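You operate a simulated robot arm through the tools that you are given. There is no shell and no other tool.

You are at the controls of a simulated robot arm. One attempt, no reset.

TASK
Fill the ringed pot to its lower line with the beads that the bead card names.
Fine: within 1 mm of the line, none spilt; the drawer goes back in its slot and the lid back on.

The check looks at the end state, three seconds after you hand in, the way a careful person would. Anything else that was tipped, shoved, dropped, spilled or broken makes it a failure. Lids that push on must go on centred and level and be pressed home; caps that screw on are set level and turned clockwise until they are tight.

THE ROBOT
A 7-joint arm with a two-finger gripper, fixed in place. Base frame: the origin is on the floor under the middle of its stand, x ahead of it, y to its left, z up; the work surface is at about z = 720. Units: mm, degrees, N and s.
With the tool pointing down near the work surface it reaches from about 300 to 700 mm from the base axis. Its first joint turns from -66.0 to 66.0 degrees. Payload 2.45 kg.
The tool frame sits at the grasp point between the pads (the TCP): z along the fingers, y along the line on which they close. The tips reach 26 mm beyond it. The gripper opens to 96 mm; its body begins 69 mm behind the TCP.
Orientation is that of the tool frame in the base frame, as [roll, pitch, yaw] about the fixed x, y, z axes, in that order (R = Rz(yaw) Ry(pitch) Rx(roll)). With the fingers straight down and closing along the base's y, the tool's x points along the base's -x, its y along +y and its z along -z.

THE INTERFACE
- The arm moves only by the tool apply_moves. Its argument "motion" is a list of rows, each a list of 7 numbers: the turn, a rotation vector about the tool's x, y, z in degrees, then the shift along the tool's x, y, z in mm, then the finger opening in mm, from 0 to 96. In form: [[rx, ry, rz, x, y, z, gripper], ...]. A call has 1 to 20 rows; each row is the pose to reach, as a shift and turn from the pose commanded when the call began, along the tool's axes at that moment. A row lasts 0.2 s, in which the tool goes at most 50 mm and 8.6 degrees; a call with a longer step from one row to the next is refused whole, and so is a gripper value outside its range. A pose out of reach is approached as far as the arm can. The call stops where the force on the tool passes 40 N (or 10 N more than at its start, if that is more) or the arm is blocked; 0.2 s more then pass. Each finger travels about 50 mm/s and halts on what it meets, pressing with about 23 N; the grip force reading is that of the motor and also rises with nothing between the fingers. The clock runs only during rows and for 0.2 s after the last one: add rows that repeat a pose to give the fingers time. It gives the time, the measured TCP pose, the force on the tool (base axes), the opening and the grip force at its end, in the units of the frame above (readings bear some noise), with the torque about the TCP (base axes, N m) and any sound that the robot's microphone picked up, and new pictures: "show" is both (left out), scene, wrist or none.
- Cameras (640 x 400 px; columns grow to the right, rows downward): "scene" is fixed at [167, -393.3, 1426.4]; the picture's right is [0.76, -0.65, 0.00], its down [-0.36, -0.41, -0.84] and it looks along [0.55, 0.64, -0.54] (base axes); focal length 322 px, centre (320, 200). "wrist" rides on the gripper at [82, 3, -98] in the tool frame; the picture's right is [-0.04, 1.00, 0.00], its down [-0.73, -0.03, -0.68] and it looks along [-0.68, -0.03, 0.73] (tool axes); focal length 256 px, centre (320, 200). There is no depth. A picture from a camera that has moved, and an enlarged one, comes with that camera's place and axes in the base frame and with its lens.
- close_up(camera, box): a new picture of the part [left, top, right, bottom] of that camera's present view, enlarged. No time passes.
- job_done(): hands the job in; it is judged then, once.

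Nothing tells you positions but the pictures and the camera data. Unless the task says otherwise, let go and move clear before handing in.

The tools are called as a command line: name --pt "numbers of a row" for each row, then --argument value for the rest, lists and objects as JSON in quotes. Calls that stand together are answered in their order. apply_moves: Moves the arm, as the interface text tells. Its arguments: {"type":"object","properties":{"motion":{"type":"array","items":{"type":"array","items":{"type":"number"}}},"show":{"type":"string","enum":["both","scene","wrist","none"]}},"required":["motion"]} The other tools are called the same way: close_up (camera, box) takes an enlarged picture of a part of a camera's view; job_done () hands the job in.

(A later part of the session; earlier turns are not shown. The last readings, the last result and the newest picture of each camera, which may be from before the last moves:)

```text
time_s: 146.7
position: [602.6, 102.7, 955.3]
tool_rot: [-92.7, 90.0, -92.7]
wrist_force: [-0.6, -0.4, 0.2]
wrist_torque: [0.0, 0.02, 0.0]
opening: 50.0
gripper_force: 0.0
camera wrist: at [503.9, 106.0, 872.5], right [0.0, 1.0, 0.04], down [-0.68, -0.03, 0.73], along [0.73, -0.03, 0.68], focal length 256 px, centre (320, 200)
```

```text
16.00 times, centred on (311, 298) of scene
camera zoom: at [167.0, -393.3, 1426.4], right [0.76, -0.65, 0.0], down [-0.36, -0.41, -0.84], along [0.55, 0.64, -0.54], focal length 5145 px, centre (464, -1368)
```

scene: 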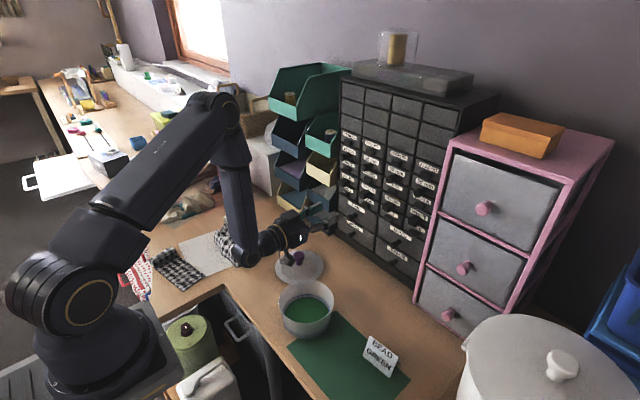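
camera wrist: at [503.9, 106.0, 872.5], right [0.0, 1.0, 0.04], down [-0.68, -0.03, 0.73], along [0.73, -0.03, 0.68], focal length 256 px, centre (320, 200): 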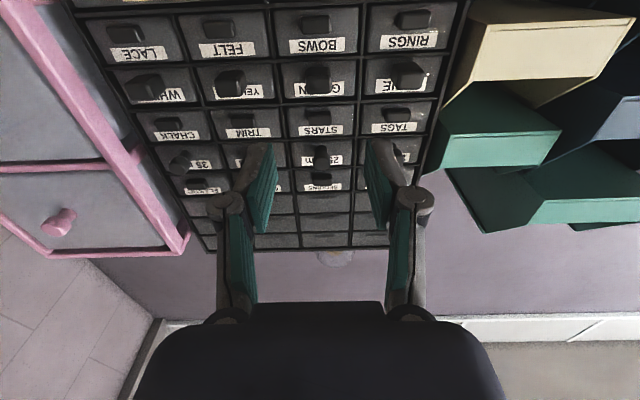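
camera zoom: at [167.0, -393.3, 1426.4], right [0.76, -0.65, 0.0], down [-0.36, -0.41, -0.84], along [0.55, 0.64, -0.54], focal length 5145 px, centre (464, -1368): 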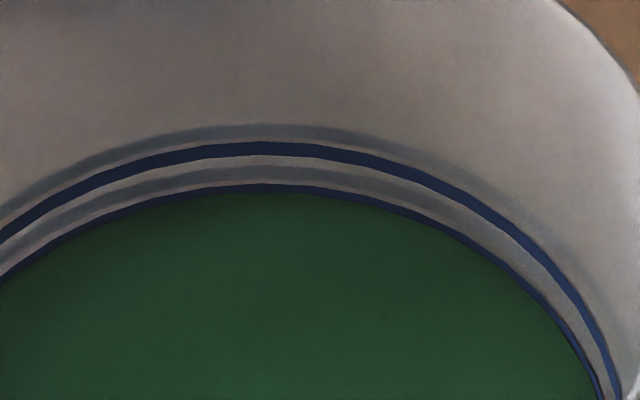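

The pot level looks right on the lower line. To be certain the drawer is fully home, I'll compare its handle's position with those of its BLUE and YELLOW neighbours.

close_up --camera "wrist" --box '[298, 66, 338, 96]'

close_up --camera "wrist" --box '[210, 66, 250, 96]'

close_up --camera "wrist" --box '[387, 66, 427, 96]'

close_up --camera "scene" --box '[352, 180, 412, 220]'

```text
13.33 times, centred on (318, 81) of wrist
camera zoom: at [503.9, 106.0, 872.5], right [0.0, 1.0, 0.04], down [-0.68, -0.03, 0.73], along [0.73, -0.03, 0.68], focal length 3413 px, centre (347, 1787)
```

zoom: 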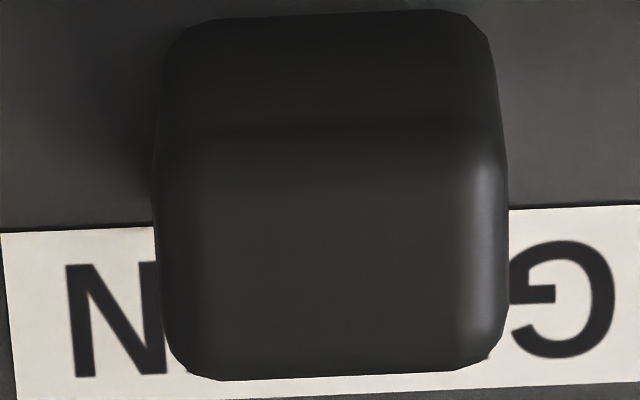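

```text
13.33 times, centred on (230, 81) of wrist
camera zoom: at [503.9, 106.0, 872.5], right [0.0, 1.0, 0.04], down [-0.68, -0.03, 0.73], along [0.73, -0.03, 0.68], focal length 3413 px, centre (1520, 1787)
```

zoom: 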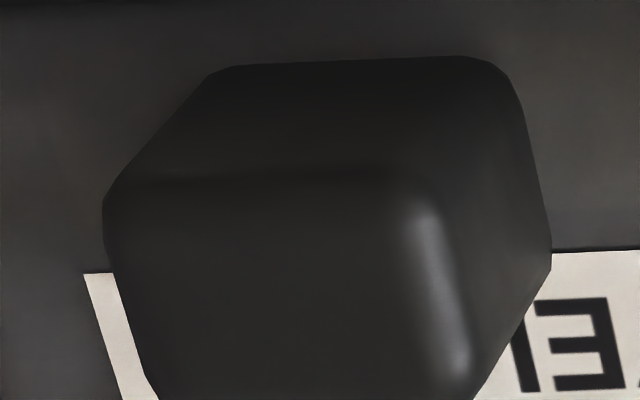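

```text
13.33 times, centred on (407, 81) of wrist
camera zoom: at [503.9, 106.0, 872.5], right [0.0, 1.0, 0.04], down [-0.68, -0.03, 0.73], along [0.73, -0.03, 0.68], focal length 3413 px, centre (-840, 1787)
```

zoom: 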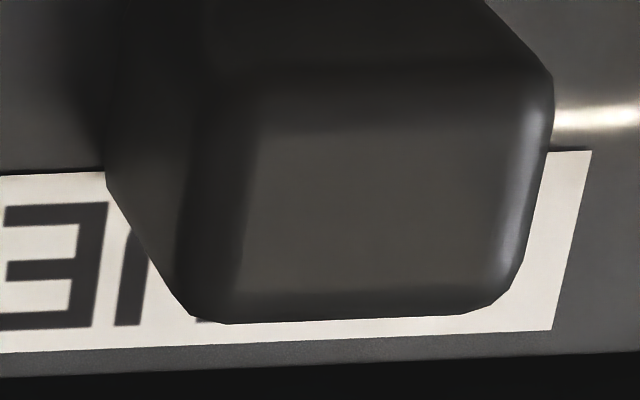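

```text
10.00 times, centred on (382, 200) of scene
camera zoom: at [167.0, -393.3, 1426.4], right [0.76, -0.65, 0.0], down [-0.36, -0.41, -0.84], along [0.55, 0.64, -0.54], focal length 3215 px, centre (-300, 200)
```

zoom: 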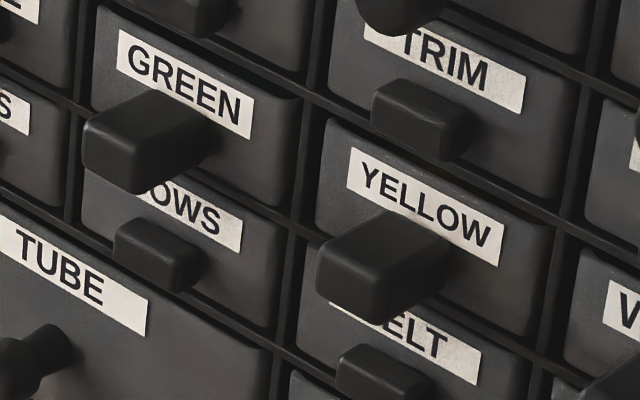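

close_up --camera "wrist" --box '[210, 72, 250, 102]'

close_up --camera "wrist" --box '[387, 60, 427, 90]'

close_up --camera "wrist" --box '[260, 60, 380, 120]'

```text
13.33 times, centred on (230, 87) of wrist
camera zoom: at [503.9, 106.0, 872.5], right [0.0, 1.0, 0.04], down [-0.68, -0.03, 0.73], along [0.73, -0.03, 0.68], focal length 3413 px, centre (1520, 1707)
```

zoom: 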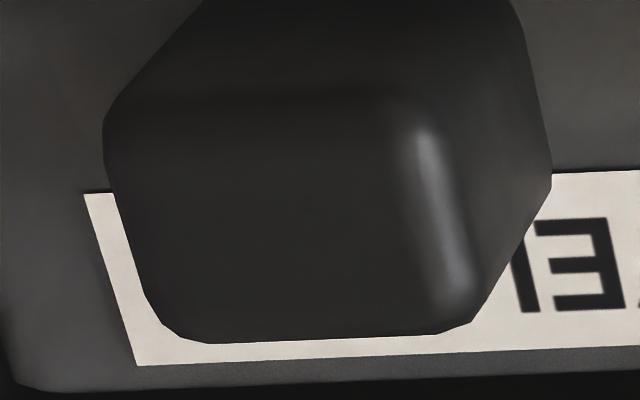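

```text
13.33 times, centred on (407, 75) of wrist
camera zoom: at [503.9, 106.0, 872.5], right [0.0, 1.0, 0.04], down [-0.68, -0.03, 0.73], along [0.73, -0.03, 0.68], focal length 3413 px, centre (-840, 1867)
```

zoom: 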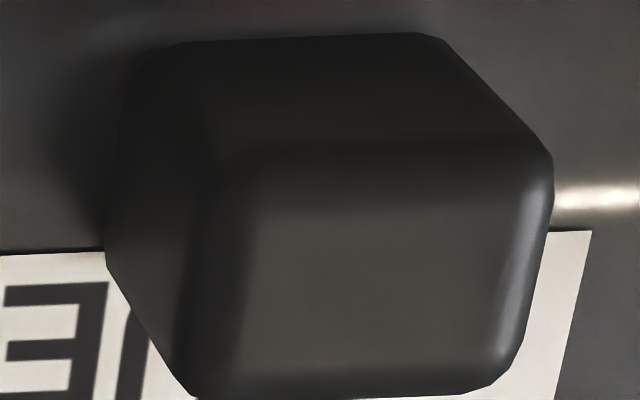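

```text
5.33 times, centred on (320, 90) of wrist
camera zoom: at [503.9, 106.0, 872.5], right [0.0, 1.0, 0.04], down [-0.68, -0.03, 0.73], along [0.73, -0.03, 0.68], focal length 1365 px, centre (320, 787)
```

zoom: 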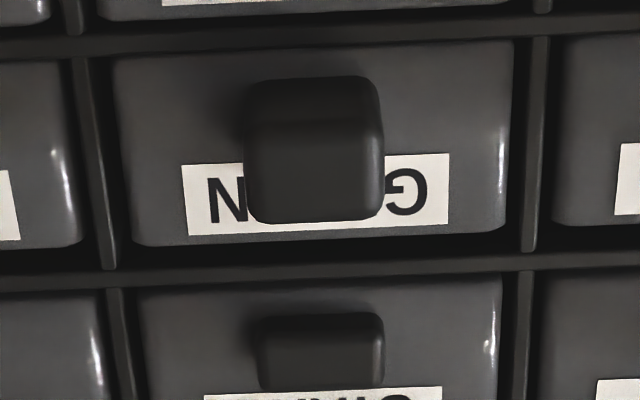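

Its handle reads about 1.5 mm further out than its neighbours. I'll close the fingers and press gently on the handle's front to seat it fully.

apply_moves --pt "0 0 0 0 -0.5 20 30" --pt "0 0 0 0 -1 45 10" --pt "0 0 0 0 -1.5 70 0" --pt "0 0 0 0 -1.5 90 0" --pt "0 0 0 0 -1.5 104 0" --pt "0 0 0 0 -1.5 104 0" --pt "0 0 0 0 -1.5 104 0" --show "wrist"

close_up --camera "scene" --box '[345, 180, 405, 225]'

```text
time_s: 148.3
position: [710.5, 100.9, 958.7]
tool_rot: [0.1, 90.0, 0.1]
wrist_force: [0.3, -0.3, -0.1]
wrist_torque: [-0.01, 0.0, 0.02]
opening: 0.2
gripper_force: 23.1
camera wrist: at [611.0, 103.8, 875.4], right [0.0, 1.0, 0.04], down [-0.68, -0.03, 0.73], along [0.73, -0.03, 0.68], focal length 256 px, centre (320, 200)
```

wrist: 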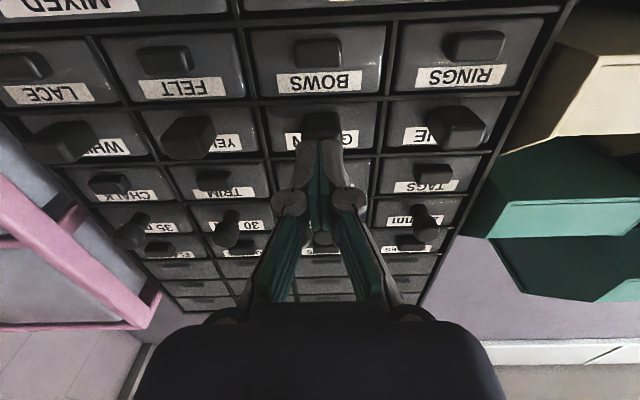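

```text
8.89 times, centred on (375, 202) of scene
camera zoom: at [167.0, -393.3, 1426.4], right [0.76, -0.65, 0.0], down [-0.36, -0.41, -0.84], along [0.55, 0.64, -0.54], focal length 2858 px, centre (-169, 178)
```

zoom: 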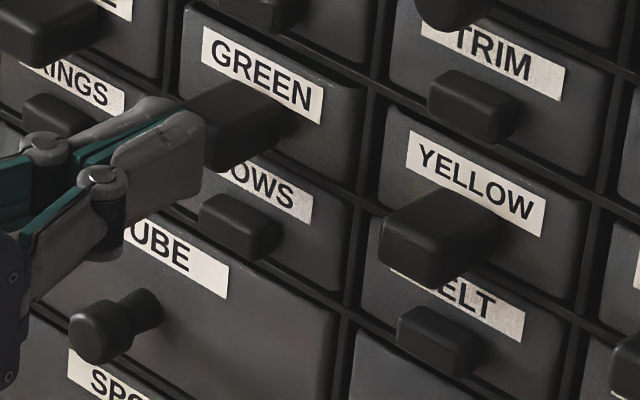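

apply_moves --pt "0 0 0 0 0 2 0" --pt "0 0 0 0 0 4 0" --pt "0 0 0 0 0 6 0" --pt "0 0 0 0 0 7 0" --show "none"

apply_moves --pt "0 0 0 0 0 1 0" --pt "0 0 0 0 0 2 0" --pt "0 0 0 0 0 2 0" --show "wrist"

```text
time_s: 149.3
position: [716.4, 100.6, 958.0]
tool_rot: [-6.0, 90.0, -5.9]
wrist_force: [0.1, 0.0, -0.3]
wrist_torque: [0.0, 0.02, -0.04]
opening: 0.0
gripper_force: 23.4
```

```text
time_s: 150.1
position: [717.4, 100.1, 959.1]
tool_rot: [-159.0, 90.0, -159.0]
wrist_force: [-1.4, -0.7, -0.1]
wrist_torque: [-0.01, -0.02, -0.02]
opening: 5.7
gripper_force: 22.6
camera wrist: at [619.5, 103.4, 876.3], right [0.0, 1.0, 0.04], down [-0.68, -0.03, 0.73], along [0.73, -0.03, 0.68], focal length 256 px, centre (320, 200)
```

wrist: 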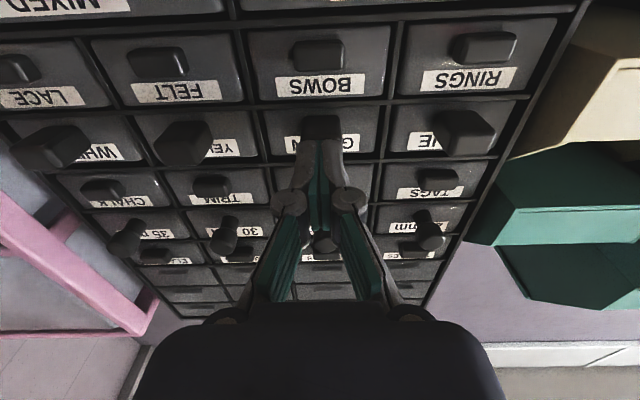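

close_up --camera "wrist" --box '[270, 90, 370, 170]'

close_up --camera "scene" --box '[345, 180, 405, 225]'

```text
5.00 times, centred on (320, 130) of wrist
camera zoom: at [619.5, 103.4, 876.3], right [0.0, 1.0, 0.04], down [-0.68, -0.03, 0.73], along [0.73, -0.03, 0.68], focal length 1280 px, centre (320, 550)
```

zoom: 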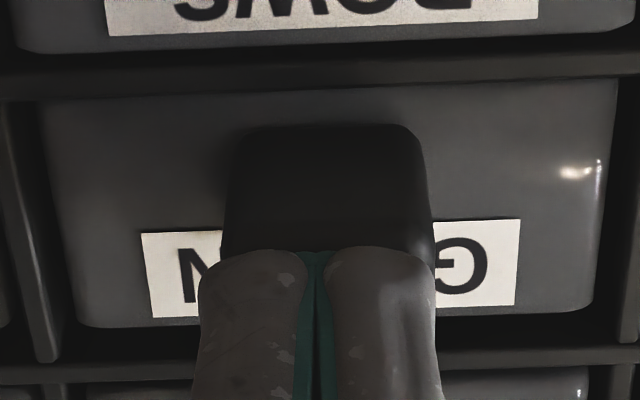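

```text
8.89 times, centred on (375, 202) of scene
camera zoom: at [167.0, -393.3, 1426.4], right [0.76, -0.65, 0.0], down [-0.36, -0.41, -0.84], along [0.55, 0.64, -0.54], focal length 2858 px, centre (-169, 178)
```

zoom: 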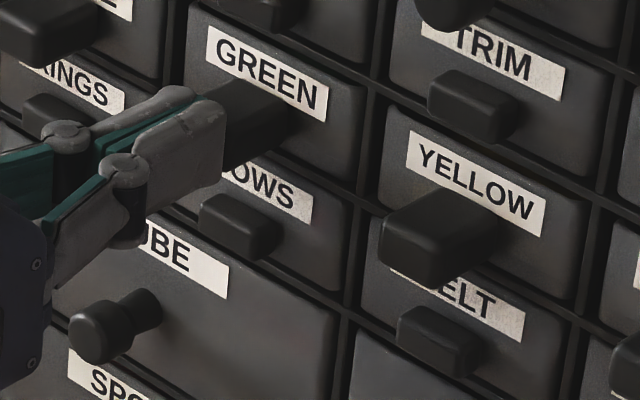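

The drawer moved in about 2.4 mm with barely any force, and the label is now where it was at the start. I'll back off and compare again.

apply_moves --pt "0 0 0 0 0 -10 0" --pt "0 0 0 0 0 -40 0" --pt "0 0 0 0 0 -80 20" --pt "0 0 0 0 0 -115 40" --pt "0 0 0 0 0 -115 50" --pt "0 0 0 0 0 -115 50" --show "wrist"

close_up --camera "scene" --box '[335, 180, 445, 250]'

close_up --camera "wrist" --box '[200, 40, 440, 160]'

```text
time_s: 151.5
position: [598.9, 99.8, 958.7]
tool_rot: [84.0, 89.9, 84.1]
wrist_force: [0.2, -0.8, -0.5]
wrist_torque: [-0.03, -0.05, 0.01]
opening: 50.3
gripper_force: 0.0
camera wrist: at [501.1, 103.0, 876.0], right [0.0, 1.0, 0.04], down [-0.68, -0.03, 0.73], along [0.73, -0.03, 0.68], focal length 256 px, centre (320, 200)
```

wrist: 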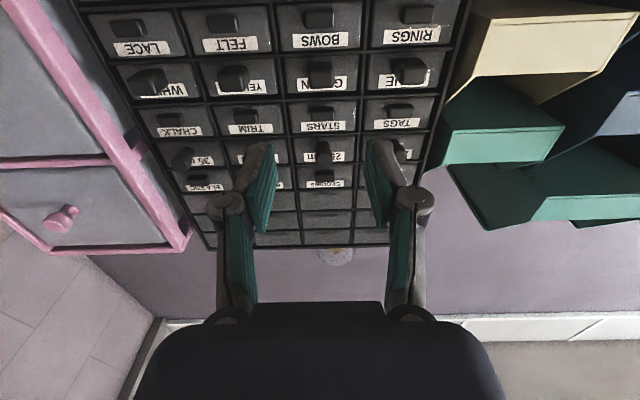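

```text
5.71 times, centred on (390, 215) of scene
camera zoom: at [167.0, -393.3, 1426.4], right [0.76, -0.65, 0.0], down [-0.36, -0.41, -0.84], along [0.55, 0.64, -0.54], focal length 1837 px, centre (-80, 114)
```

zoom: 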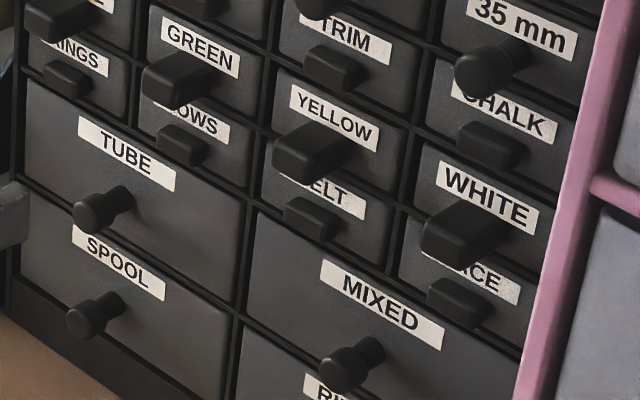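

```text
2.67 times, centred on (320, 100) of wrist
camera zoom: at [501.1, 103.0, 876.0], right [0.0, 1.0, 0.04], down [-0.68, -0.03, 0.73], along [0.73, -0.03, 0.68], focal length 683 px, centre (320, 467)
```

zoom: 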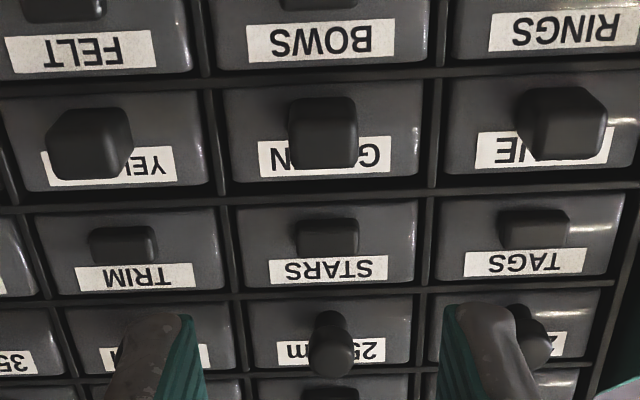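

The drawer now matches its original position exactly. Next, the lid: I'll point the fingers down over the lid on the table.

apply_moves --pt "0 8 0 4 7 -8 60" --pt "0 16 0 8 15 -14 60" --pt "0 24 0 12 23 -18 60" --pt "0 32 0 16 31 -20 60" --pt "0 40 0 20 39 -20 60" --pt "0 48 0 25 47 -20 64" --pt "0 56 0 30 55 -20 64" --pt "0 64 0 36 63 -20 64" --pt "0 72 0 42 71 -20 64" --pt "0 80 0 48 78 -20 64" --pt "0 88 0 54 84 -20 64" --pt "0 90 0 57 84.6 -20 64" --pt "0 90 0 57 84.6 -20 64" --show "both"

```text
time_s: 154.3
position: [579.5, 182.4, 901.3]
tool_rot: [179.9, 0.0, -179.9]
wrist_force: [0.2, 0.2, 0.4]
wrist_torque: [-0.02, -0.01, -0.01]
opening: 64.0
gripper_force: 0.1
camera wrist: at [499.1, 186.6, 998.9], right [0.04, 1.0, 0.0], down [0.73, -0.03, 0.68], along [0.68, -0.03, -0.73], focal length 256 px, centre (320, 200)
```

scene: 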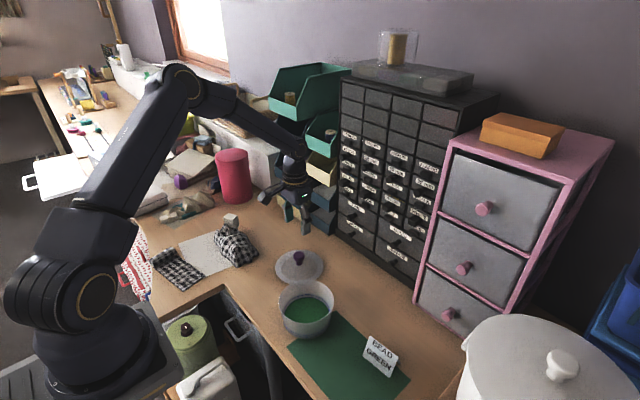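
wrist: 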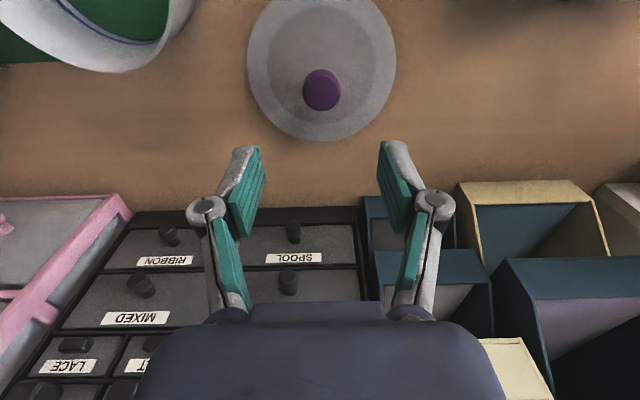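

I'll correct by about 1–2 mm to match the exact pose where I released the knob, then descend.

apply_moves --pt "0 0 0 0.6 0.8 25 64" --pt "0 0 0 1.2 1.7 55 64" --pt "0 0 0 1.2 1.7 80 64" --pt "0 0 0 1.2 1.7 100 64" --pt "0 0 0 1.2 1.7 112 64" --pt "0 0 0 1.2 1.7 112 64" --pt "0 0 0 1.2 1.7 112 64" --show "wrist"

```text
time_s: 155.9
position: [581.1, 187.9, 791.5]
tool_rot: [180.0, -0.1, -179.9]
wrist_force: [-0.2, 0.4, 0.6]
wrist_torque: [-0.01, 0.01, -0.02]
opening: 63.9
gripper_force: 0.0
camera wrist: at [498.7, 191.1, 889.0], right [0.04, 1.0, 0.0], down [0.73, -0.03, 0.68], along [0.68, -0.03, -0.73], focal length 256 px, centre (320, 200)
```

wrist: 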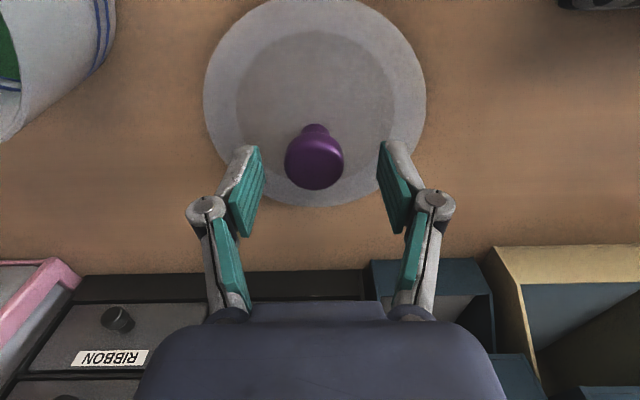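

apply_moves --pt "0 0 0 0 0 0 64" --pt "0 0 0 0 0 0 64" --show "wrist"

```text
time_s: 156.5
position: [580.7, 189.2, 792.4]
tool_rot: [180.0, 0.0, -179.9]
wrist_force: [-0.1, 0.2, 0.2]
wrist_torque: [-0.01, 0.01, -0.01]
opening: 63.9
gripper_force: 0.1
camera wrist: at [498.7, 191.1, 889.1], right [0.04, 1.0, 0.0], down [0.73, -0.03, 0.68], along [0.68, -0.03, -0.73], focal length 256 px, centre (320, 200)
```

wrist: 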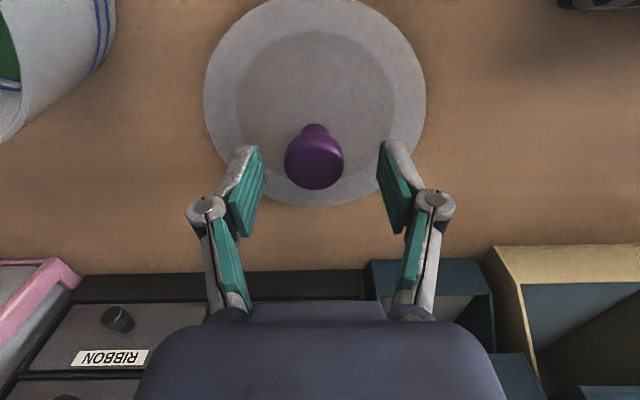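

The knob is 2.8 mm to one side; I'll correct using the camera-derived position, then go down to grip height.

apply_moves --pt "0 0 0 0.4 -1.4 3 64" --pt "0 0 0 0.8 -2.8 7 64" --pt "0 0 0 0.8 -2.8 11 64" --pt "0 0 0 0.8 -2.8 14.5 64" --pt "0 0 0 0.8 -2.8 14.5 64" --pt "0 0 0 0.8 -2.8 14.5 64" --show "wrist"

close_up --camera "scene" --box '[260, 215, 345, 290]'

```text
time_s: 157.9
position: [578.6, 184.0, 776.2]
tool_rot: [180.0, 0.0, -179.9]
wrist_force: [0.7, 0.2, 0.1]
wrist_torque: [0.01, -0.01, -0.01]
opening: 64.2
gripper_force: 0.0
camera wrist: at [497.1, 188.2, 873.0], right [0.04, 1.0, 0.0], down [0.73, -0.03, 0.68], along [0.68, -0.03, -0.73], focal length 256 px, centre (320, 200)
```

wrist: 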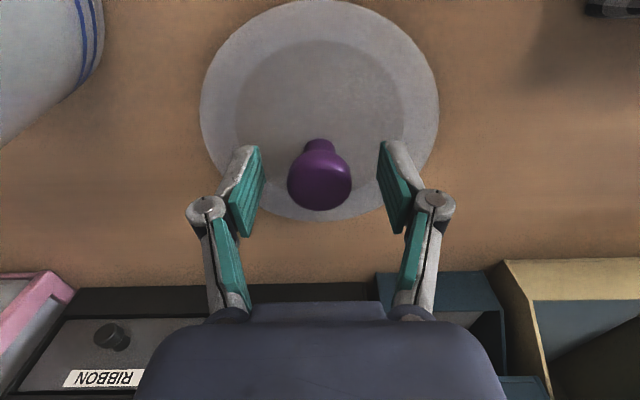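

```text
5.33 times, centred on (302, 252) of scene
camera zoom: at [167.0, -393.3, 1426.4], right [0.76, -0.65, 0.0], down [-0.36, -0.41, -0.84], along [0.55, 0.64, -0.54], focal length 1715 px, centre (413, -80)
```

zoom: 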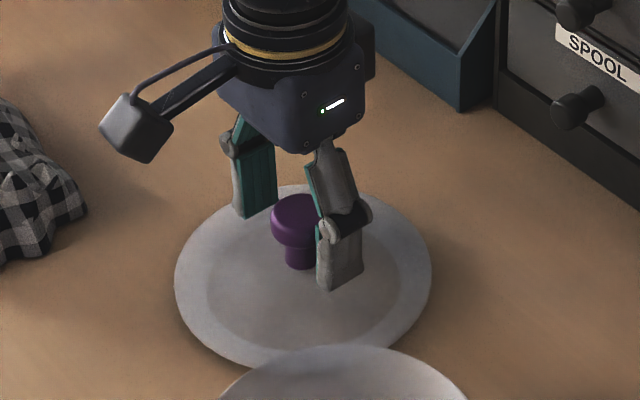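

apply_moves --pt "0 0 0 -0.8 0.1 -1.2 64" --pt "0 0 0 -0.8 0.1 -1.2 50" --pt "0 0 0 -0.8 0.1 -1.2 35" --pt "0 0 0 -0.8 0.1 -1.2 20" --pt "0 0 0 -0.8 0.1 -1.2 15" --pt "0 0 0 -0.8 0.1 -1.2 15" --pt "0 0 0 -0.8 0.1 -1.2 15" --show "wrist"

```text
time_s: 159.5
position: [579.8, 186.2, 776.6]
tool_rot: [-179.9, 0.1, -180.0]
wrist_force: [0.1, 1.0, 1.4]
wrist_torque: [0.01, -0.01, -0.05]
opening: 30.8
gripper_force: 22.8
camera wrist: at [497.8, 188.2, 873.7], right [0.04, 1.0, 0.0], down [0.73, -0.03, 0.68], along [0.68, -0.03, -0.73], focal length 256 px, centre (320, 200)
```

wrist: 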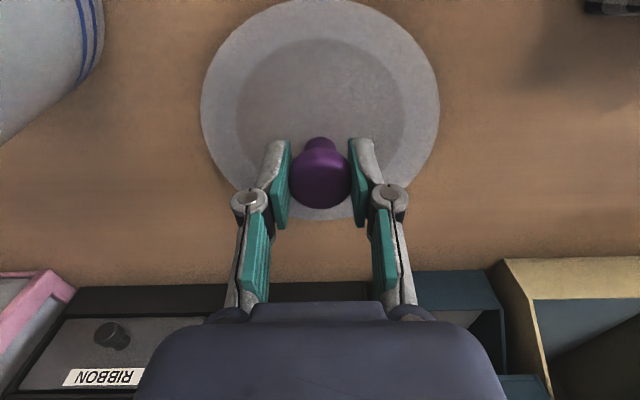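

The knob is gripped the same as before. I'll lift and carry the lid over the pot, slowly.

apply_moves --pt "0 0 0 0 0 -8 15" --pt "0 0 0 0 0 -25 15" --pt "0 0 0 0 0 -50 15" --pt "0 0 0 0 0 -80 15" --pt "0 0 0 0 0 -108 15" --pt "0 0 0 6 -10 -124 15" --pt "0 0 0 18 -30 -128 15" --pt "0 0 0 32 -55 -128 15" --pt "0 0 0 46 -80 -128 15" --pt "0 0 0 60 -105 -128 15" --pt "0 0 0 74 -130 -128 15" --pt "0 0 0 84 -148 -128 15" --pt "0 0 0 89.7 -157.3 -128 15" --pt "0 0 0 89.7 -157.3 -128 15" --pt "0 0 0 89.7 -157.3 -128 15" --show "both"

```text
time_s: 162.7
position: [489.3, 27.0, 904.0]
tool_rot: [-180.0, 0.0, -179.9]
wrist_force: [-0.2, -0.5, 0.1]
wrist_torque: [-0.01, -0.03, -0.01]
opening: 30.8
gripper_force: 23.5
camera wrist: at [407.2, 29.7, 1000.8], right [0.04, 1.0, 0.0], down [0.73, -0.03, 0.68], along [0.68, -0.03, -0.73], focal length 256 px, centre (320, 200)
```

scene: 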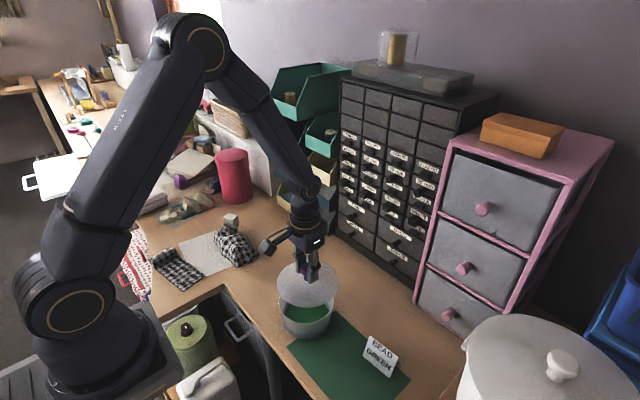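
wrist: 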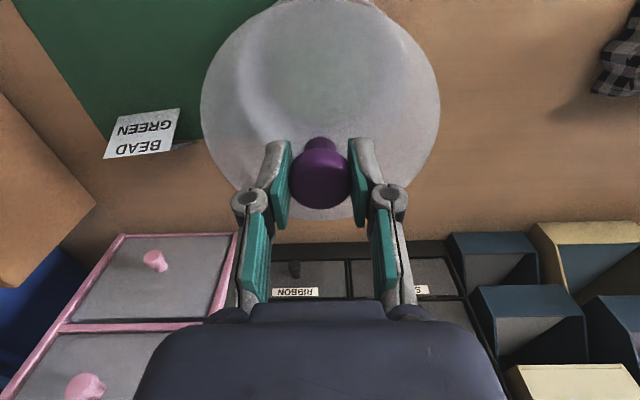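

apply_moves --pt "0 0 0 -0.5 0.6 8 15" --pt "0 0 0 -0.9 1.2 18 15" --pt "0 0 0 -0.9 1.2 28 15" --pt "0 0 0 -0.9 1.2 36 15" --pt "0 0 0 -0.9 1.2 40 15" --pt "0 0 0 -0.9 1.2 40 15" --pt "0 0 0 -0.9 1.2 40 15" --show "wrist"

close_up --camera "scene" --box '[260, 250, 355, 345]'

```text
time_s: 164.3
position: [492.0, 27.6, 864.6]
tool_rot: [180.0, 0.0, -179.9]
wrist_force: [-0.9, -0.3, 0.4]
wrist_torque: [-0.02, 0.03, 0.01]
opening: 30.7
gripper_force: 23.1
camera wrist: at [409.3, 30.8, 962.1], right [0.04, 1.0, 0.0], down [0.73, -0.03, 0.68], along [0.68, -0.03, -0.73], focal length 256 px, centre (320, 200)
```

wrist: 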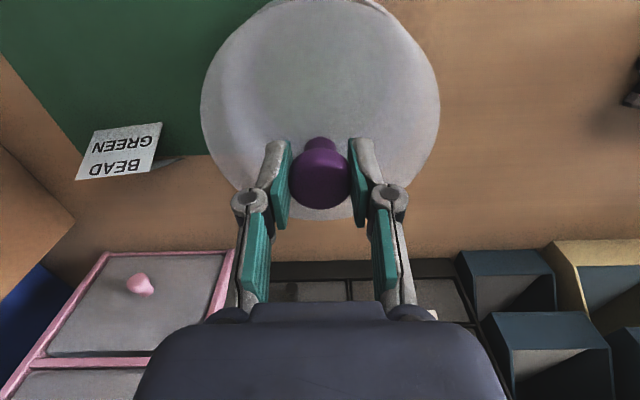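

```text
4.21 times, centred on (308, 298) of scene
camera zoom: at [167.0, -393.3, 1426.4], right [0.76, -0.65, 0.0], down [-0.36, -0.41, -0.84], along [0.55, 0.64, -0.54], focal length 1354 px, centre (373, -210)
```

zoom: 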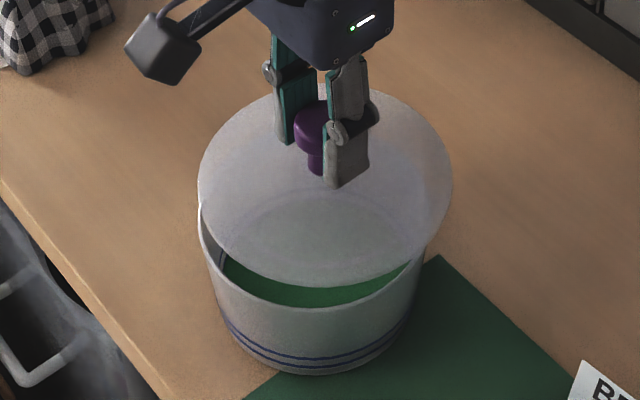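

apply_moves --pt "0 0 0 0.6 0 2 15" --pt "0 0 0 1.2 0.1 5 15" --pt "0 0 0 1.2 0.1 8 15" --pt "0 0 0 1.2 0.1 8 15" --pt "0 0 0 1.2 0.1 8 15" --show "wrist"

close_up --camera "scene" --box '[260, 250, 355, 345]'

```text
time_s: 165.5
position: [489.9, 27.7, 857.3]
tool_rot: [179.9, 0.0, -179.8]
wrist_force: [-0.8, 0.3, -0.8]
wrist_torque: [0.03, -0.03, 0.01]
opening: 30.8
gripper_force: 23.2
camera wrist: at [407.5, 30.9, 954.4], right [0.04, 1.0, 0.0], down [0.73, -0.03, 0.68], along [0.68, -0.03, -0.73], focal length 256 px, centre (320, 200)
```

wrist: 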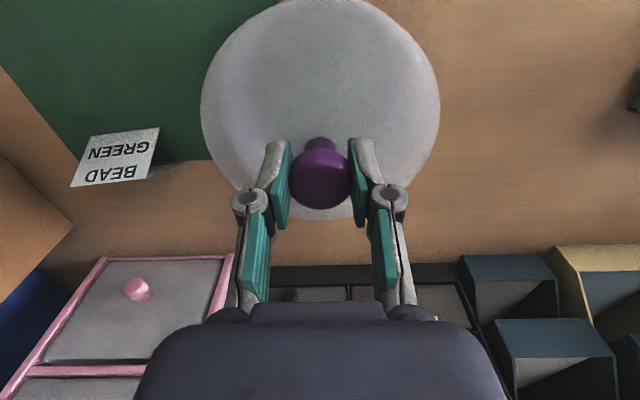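

```text
4.21 times, centred on (308, 298) of scene
camera zoom: at [167.0, -393.3, 1426.4], right [0.76, -0.65, 0.0], down [-0.36, -0.41, -0.84], along [0.55, 0.64, -0.54], focal length 1354 px, centre (373, -210)
```

zoom: 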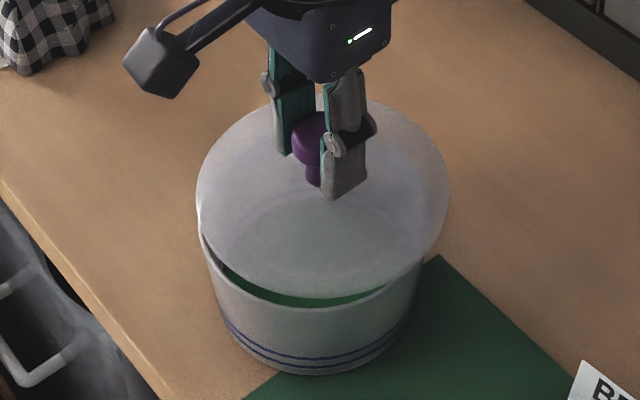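

apply_moves --pt "0 0 0 -0.3 0 2 15" --pt "0 0 0 -0.5 0 4 15" --pt "0 0 0 -0.5 0 6 15" --pt "0 0 0 -0.5 0 6 15" --pt "0 0 0 -0.5 0 6 15" --show "wrist"

close_up --camera "scene" --box '[260, 250, 355, 345]'

```text
time_s: 166.7
position: [489.1, 26.2, 850.4]
tool_rot: [179.9, 0.0, -179.9]
wrist_force: [-0.7, -0.4, -0.8]
wrist_torque: [0.0, 0.01, -0.04]
opening: 30.5
gripper_force: 22.8
camera wrist: at [408.4, 30.7, 948.3], right [0.04, 1.0, 0.0], down [0.73, -0.03, 0.68], along [0.68, -0.03, -0.73], focal length 256 px, centre (320, 200)
```

wrist: 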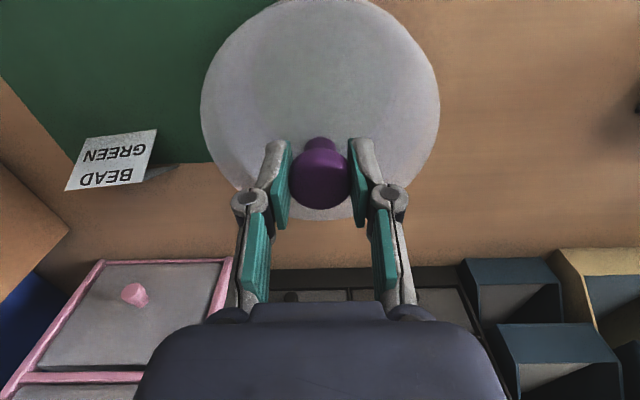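

```text
4.21 times, centred on (308, 298) of scene
camera zoom: at [167.0, -393.3, 1426.4], right [0.76, -0.65, 0.0], down [-0.36, -0.41, -0.84], along [0.55, 0.64, -0.54], focal length 1354 px, centre (373, -210)
```

zoom: 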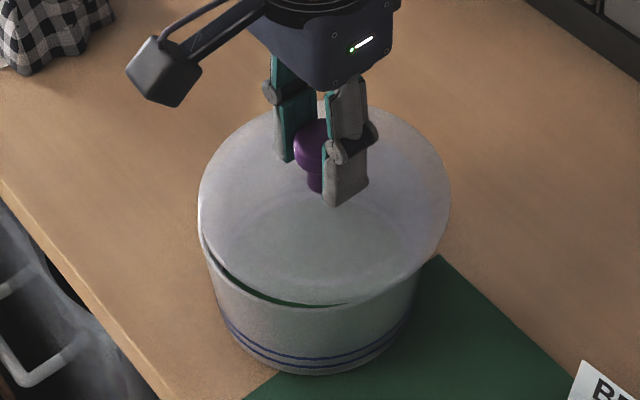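

Centred to within 0.3 mm; the lid is about 5 mm above its seat. Lowering the last bit, watching force.

apply_moves --pt "0 0 0 0.2 0.1 1 15" --pt "0 0 0 0.3 0.2 2 15" --pt "0 0 0 0.3 0.2 3 15" --pt "0 0 0 0.3 0.2 4 15" --pt "0 0 0 0.3 0.2 5 15" --pt "0 0 0 0.3 0.2 5 15" --show "wrist"

close_up --camera "scene" --box '[260, 250, 355, 345]'

```text
time_s: 168.1
position: [490.7, 28.0, 844.3]
tool_rot: [180.0, 0.0, -179.8]
wrist_force: [-3.2, -0.7, 13.6]
wrist_torque: [0.06, -0.35, -0.06]
opening: 30.5
gripper_force: 22.8
camera wrist: at [408.0, 31.3, 941.8], right [0.04, 1.0, 0.0], down [0.73, -0.03, 0.68], along [0.68, -0.03, -0.73], focal length 256 px, centre (320, 200)
```

wrist: 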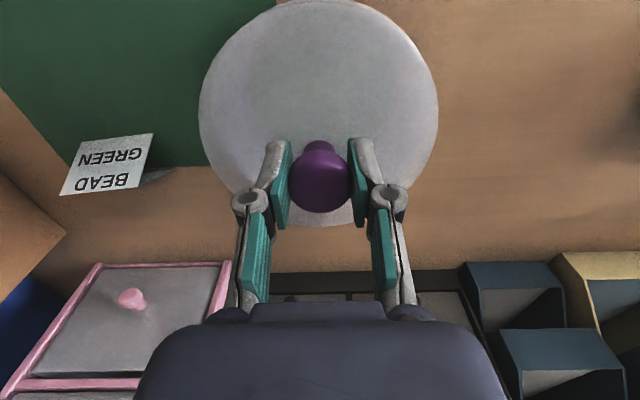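

```text
4.21 times, centred on (308, 298) of scene
camera zoom: at [166.7, -393.3, 1426.5], right [0.76, -0.65, 0.0], down [-0.36, -0.41, -0.84], along [0.55, 0.64, -0.54], focal length 1354 px, centre (373, -210)
```

zoom: 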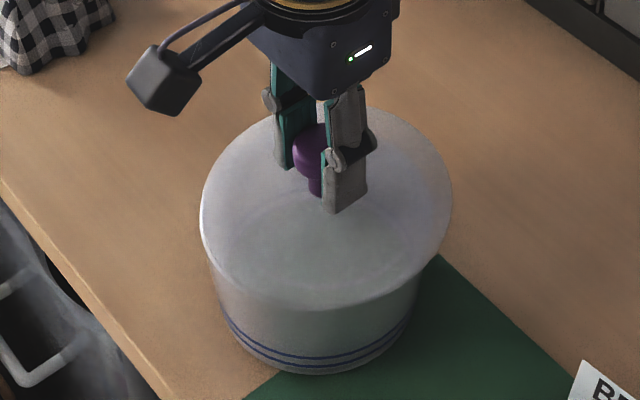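

The lid has made contact (≈14 N) at the original seat height. I'll ease off, release, and inspect how it sits.

apply_moves --pt "0 0 0 0 0 -1 15" --pt "0 0 0 0 0 -1 28" --pt "0 0 0 0 0 -1 40" --pt "0 0 0 0 0 -1 55" --pt "0 0 0 0 0 -1 64" --pt "0 0 0 0 0 -1 64" --pt "0 0 0 0 0 -20 64" --pt "0 0 0 0 0 -50 64" --pt "0 0 0 0 0 -90 64" --pt "0 0 0 20 0 -130 64" --pt "0 0 0 20 0 -130 64" --show "both"

close_up --camera "scene" --box '[270, 265, 350, 345]'

close_up --camera "wrist" --box '[220, 0, 420, 140]'

```text
time_s: 170.5
position: [468.3, 27.3, 977.8]
tool_rot: [-179.9, 0.0, -180.0]
wrist_force: [-0.5, -0.2, 0.3]
wrist_torque: [0.01, 0.0, 0.02]
opening: 64.4
gripper_force: 0.0
camera wrist: at [387.7, 30.8, 1075.4], right [0.04, 1.0, 0.0], down [0.73, -0.03, 0.68], along [0.68, -0.03, -0.73], focal length 256 px, centre (320, 200)
```

scene: 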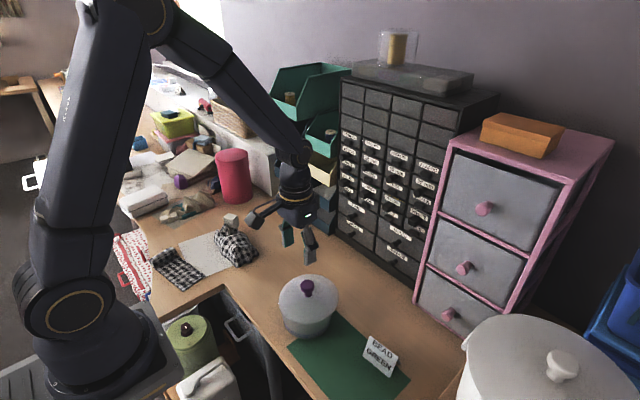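
wrist: 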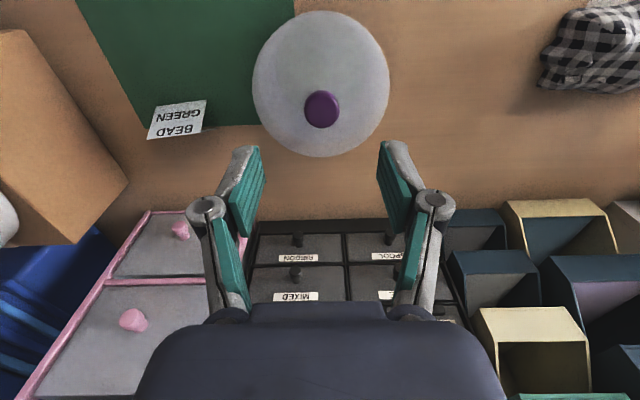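

```text
5.00 times, centred on (310, 305) of scene
camera zoom: at [167.0, -393.3, 1426.4], right [0.76, -0.65, 0.0], down [-0.36, -0.41, -0.84], along [0.55, 0.64, -0.54], focal length 1608 px, centre (370, -325)
```

zoom: 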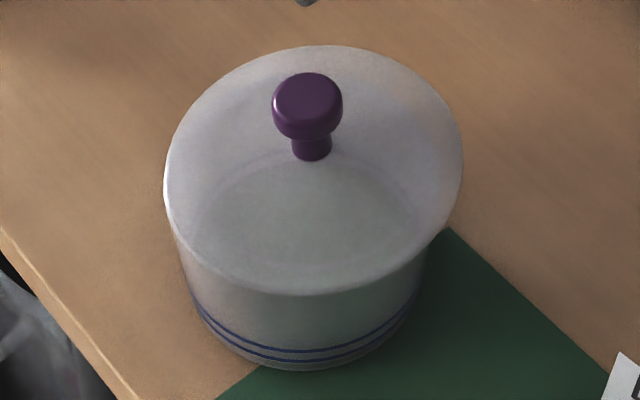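

```text
2.86 times, centred on (320, 70) of wrist
camera zoom: at [387.7, 30.8, 1075.4], right [0.04, 1.0, 0.0], down [0.73, -0.03, 0.68], along [0.68, -0.03, -0.73], focal length 731 px, centre (320, 571)
```

zoom: 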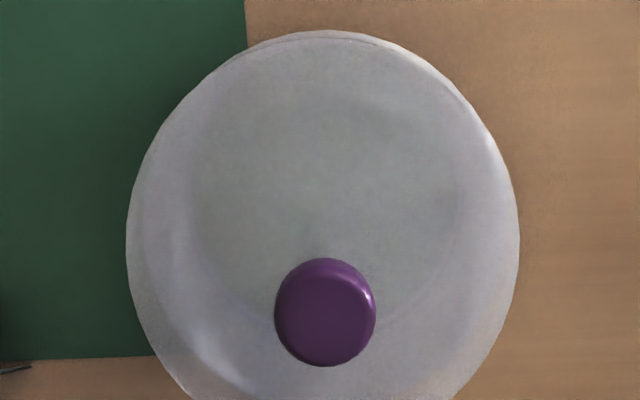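

Comparing with earlier pictures, the pot now sits about 7 mm nearer the robot than at the start (the drawer must have nudged it while the arm was out of reach), so the lid is off-centre on it. I'll pick the lid back up, set it aside, and measure the pot's actual centre.

apply_moves --pt "0 0 0 -10 0.2 30 64" --pt "0 0 0 -20 0.5 65 64" --pt "0 0 0 -20 0.5 95 64" --pt "0 0 0 -20 0.5 118 64" --pt "0 0 0 -20 0.5 130 64" --pt "0 0 0 -20 0.5 130 64" --show "wrist"

close_up --camera "scene" --box '[270, 250, 350, 345]'

```text
time_s: 171.9
position: [490.1, 27.8, 847.8]
tool_rot: [-180.0, 0.1, -180.0]
wrist_force: [-0.4, 0.3, 0.2]
wrist_torque: [0.01, 0.0, -0.01]
opening: 63.7
gripper_force: 0.1
camera wrist: at [408.0, 32.0, 943.7], right [0.04, 1.0, 0.0], down [0.73, -0.03, 0.68], along [0.68, -0.03, -0.73], focal length 256 px, centre (320, 200)
```

wrist: 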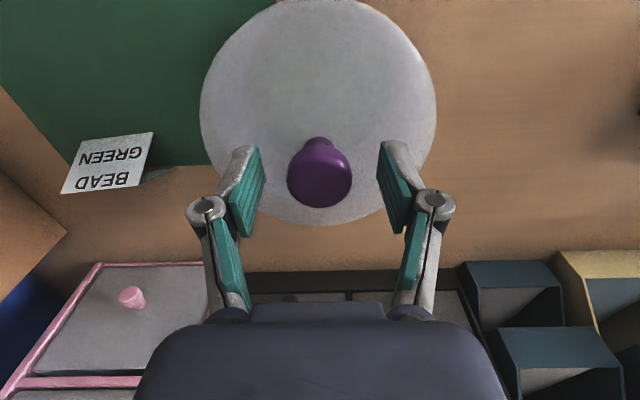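

```text
4.21 times, centred on (310, 298) of scene
camera zoom: at [167.0, -393.3, 1426.4], right [0.76, -0.65, 0.0], down [-0.36, -0.41, -0.84], along [0.55, 0.64, -0.54], focal length 1354 px, centre (362, -210)
```

zoom: 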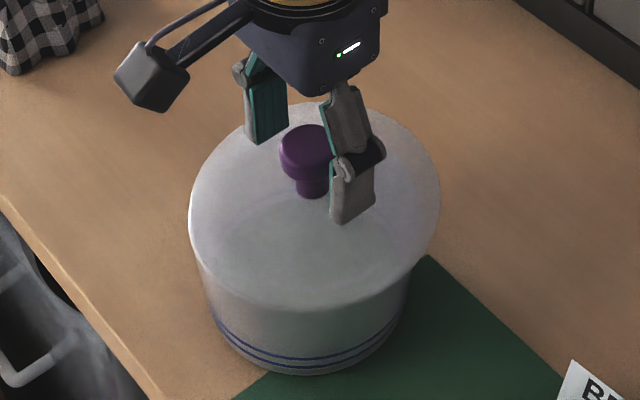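

The lid is slightly tilted with its far side raised, as expected from the offset. I'll grip, lift it off, and set it flat on the table again.

apply_moves --pt "0 0 0 0 -0.8 0.5 50" --pt "0 0 0 0 -0.8 0.5 35" --pt "0 0 0 0 -0.8 0.5 20" --pt "0 0 0 0 -0.8 0.5 15" --pt "0 0 0 0 -0.8 0.5 15" --pt "0 0 0 0 -0.8 -3 15" --pt "0 0 0 0 -0.8 -10 15" --pt "0 0 0 0 -0.8 -25 15" --pt "0 0 0 0 -0.8 -45 15" --pt "0 0 0 0 -0.8 -60 15" --pt "0 0 0 0 -0.8 -60 15" --show "both"

close_up --camera "scene" --box '[270, 265, 350, 345]'

```text
time_s: 174.3
position: [490.9, 25.3, 904.6]
tool_rot: [-180.0, 0.0, -179.9]
wrist_force: [0.1, -0.6, -0.9]
wrist_torque: [0.03, -0.01, 0.03]
opening: 30.5
gripper_force: 22.8
camera wrist: at [408.7, 29.6, 1001.3], right [0.04, 1.0, 0.0], down [0.73, -0.03, 0.68], along [0.68, -0.03, -0.73], focal length 256 px, centre (320, 200)
```

scene: 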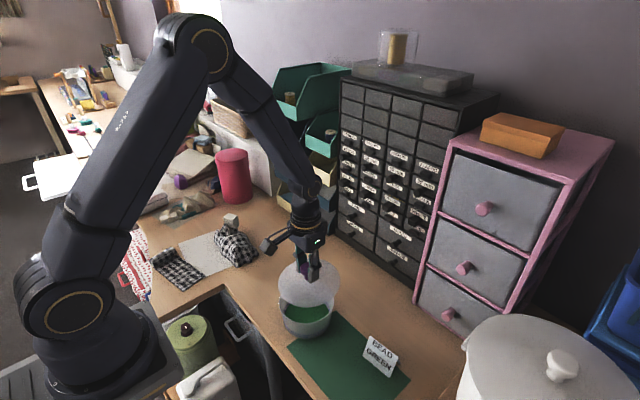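
wrist: 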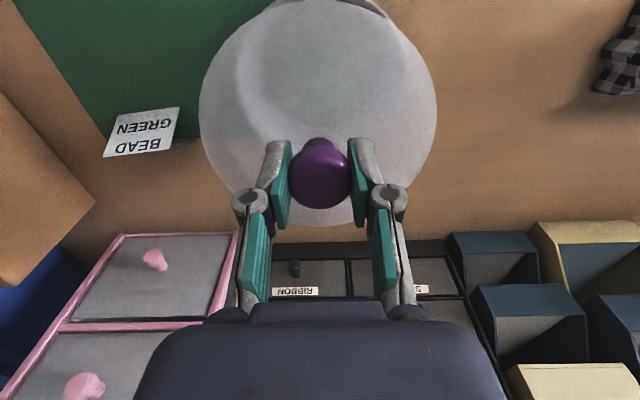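

```text
5.00 times, centred on (310, 305) of scene
camera zoom: at [167.0, -393.3, 1426.4], right [0.76, -0.65, 0.0], down [-0.36, -0.41, -0.84], along [0.55, 0.64, -0.54], focal length 1608 px, centre (370, -325)
```

zoom: 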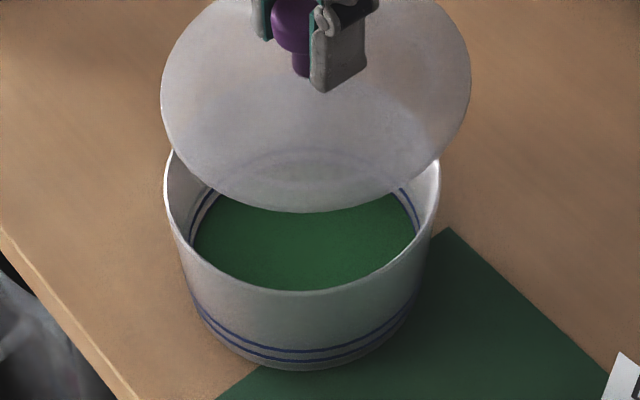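

apply_moves --pt "0 0 0 -8 14 0 15" --pt "0 0 0 -22 38 0 15" --pt "0 0 0 -36 64 0 15" --pt "0 0 0 -50 90 0 15" --pt "0 0 0 -64 116 0 15" --pt "0 0 0 -78 140 0 15" --pt "0 0 0 -87 155 8 15" --pt "0 0 0 -89 158.7 30 15" --pt "0 0 0 -89 158.7 60 15" --pt "0 0 0 -89 158.7 90 15" --pt "0 0 0 -89 158.7 112 15" --pt "0 0 0 -89 158.7 118 15" --pt "0 0 0 -89 158.7 118 15" --show "scene"

close_up --camera "scene" --box '[260, 215, 345, 290]'

```text
time_s: 177.1
position: [579.6, 185.8, 786.6]
tool_rot: [-179.9, 0.0, -180.0]
wrist_force: [0.1, 0.3, 0.3]
wrist_torque: [-0.01, 0.01, 0.0]
opening: 30.3
gripper_force: 23.0
```

scene: 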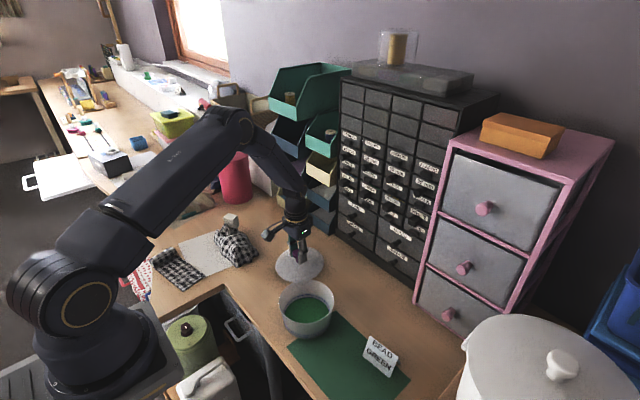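

```text
5.33 times, centred on (302, 252) of scene
camera zoom: at [167.0, -393.3, 1426.4], right [0.76, -0.65, 0.0], down [-0.36, -0.41, -0.84], along [0.55, 0.64, -0.54], focal length 1715 px, centre (413, -80)
```

zoom: 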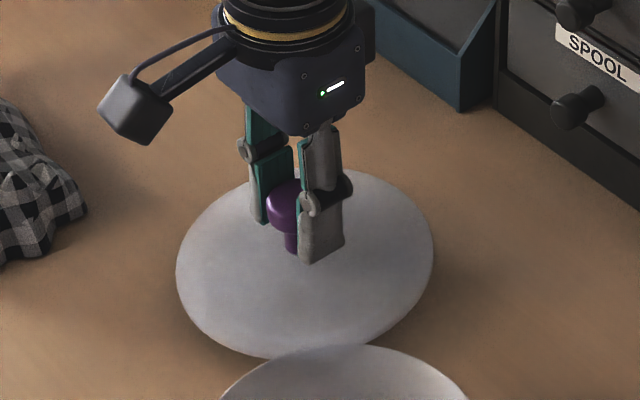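

Lowering it gently to the table in small steps.

apply_moves --pt "0 0 0 0 0 2 15" --pt "0 0 0 0 0 4 15" --pt "0 0 0 0 0 6 15" --pt "0 0 0 0 0 8 15" --pt "0 0 0 0 0 8 15" --show "none"

close_up --camera "scene" --box '[260, 215, 345, 290]'

```text
time_s: 178.3
position: [578.2, 185.5, 779.1]
tool_rot: [180.0, 0.0, -179.9]
wrist_force: [0.1, -0.5, 6.3]
wrist_torque: [0.08, 0.31, 0.0]
opening: 30.4
gripper_force: 22.8
```

```text
5.33 times, centred on (302, 252) of scene
camera zoom: at [166.9, -393.3, 1426.4], right [0.76, -0.65, 0.0], down [-0.36, -0.41, -0.84], along [0.55, 0.64, -0.54], focal length 1715 px, centre (413, -80)
```

zoom: 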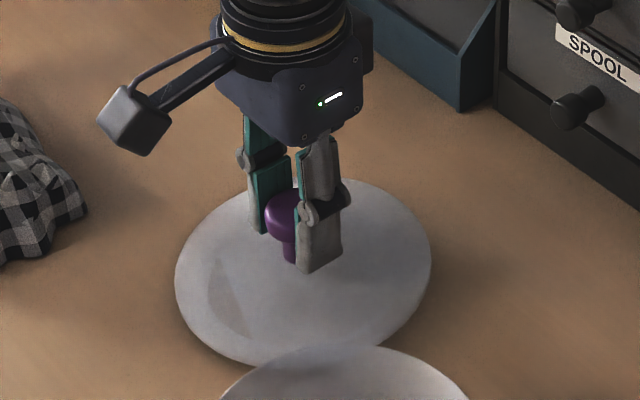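

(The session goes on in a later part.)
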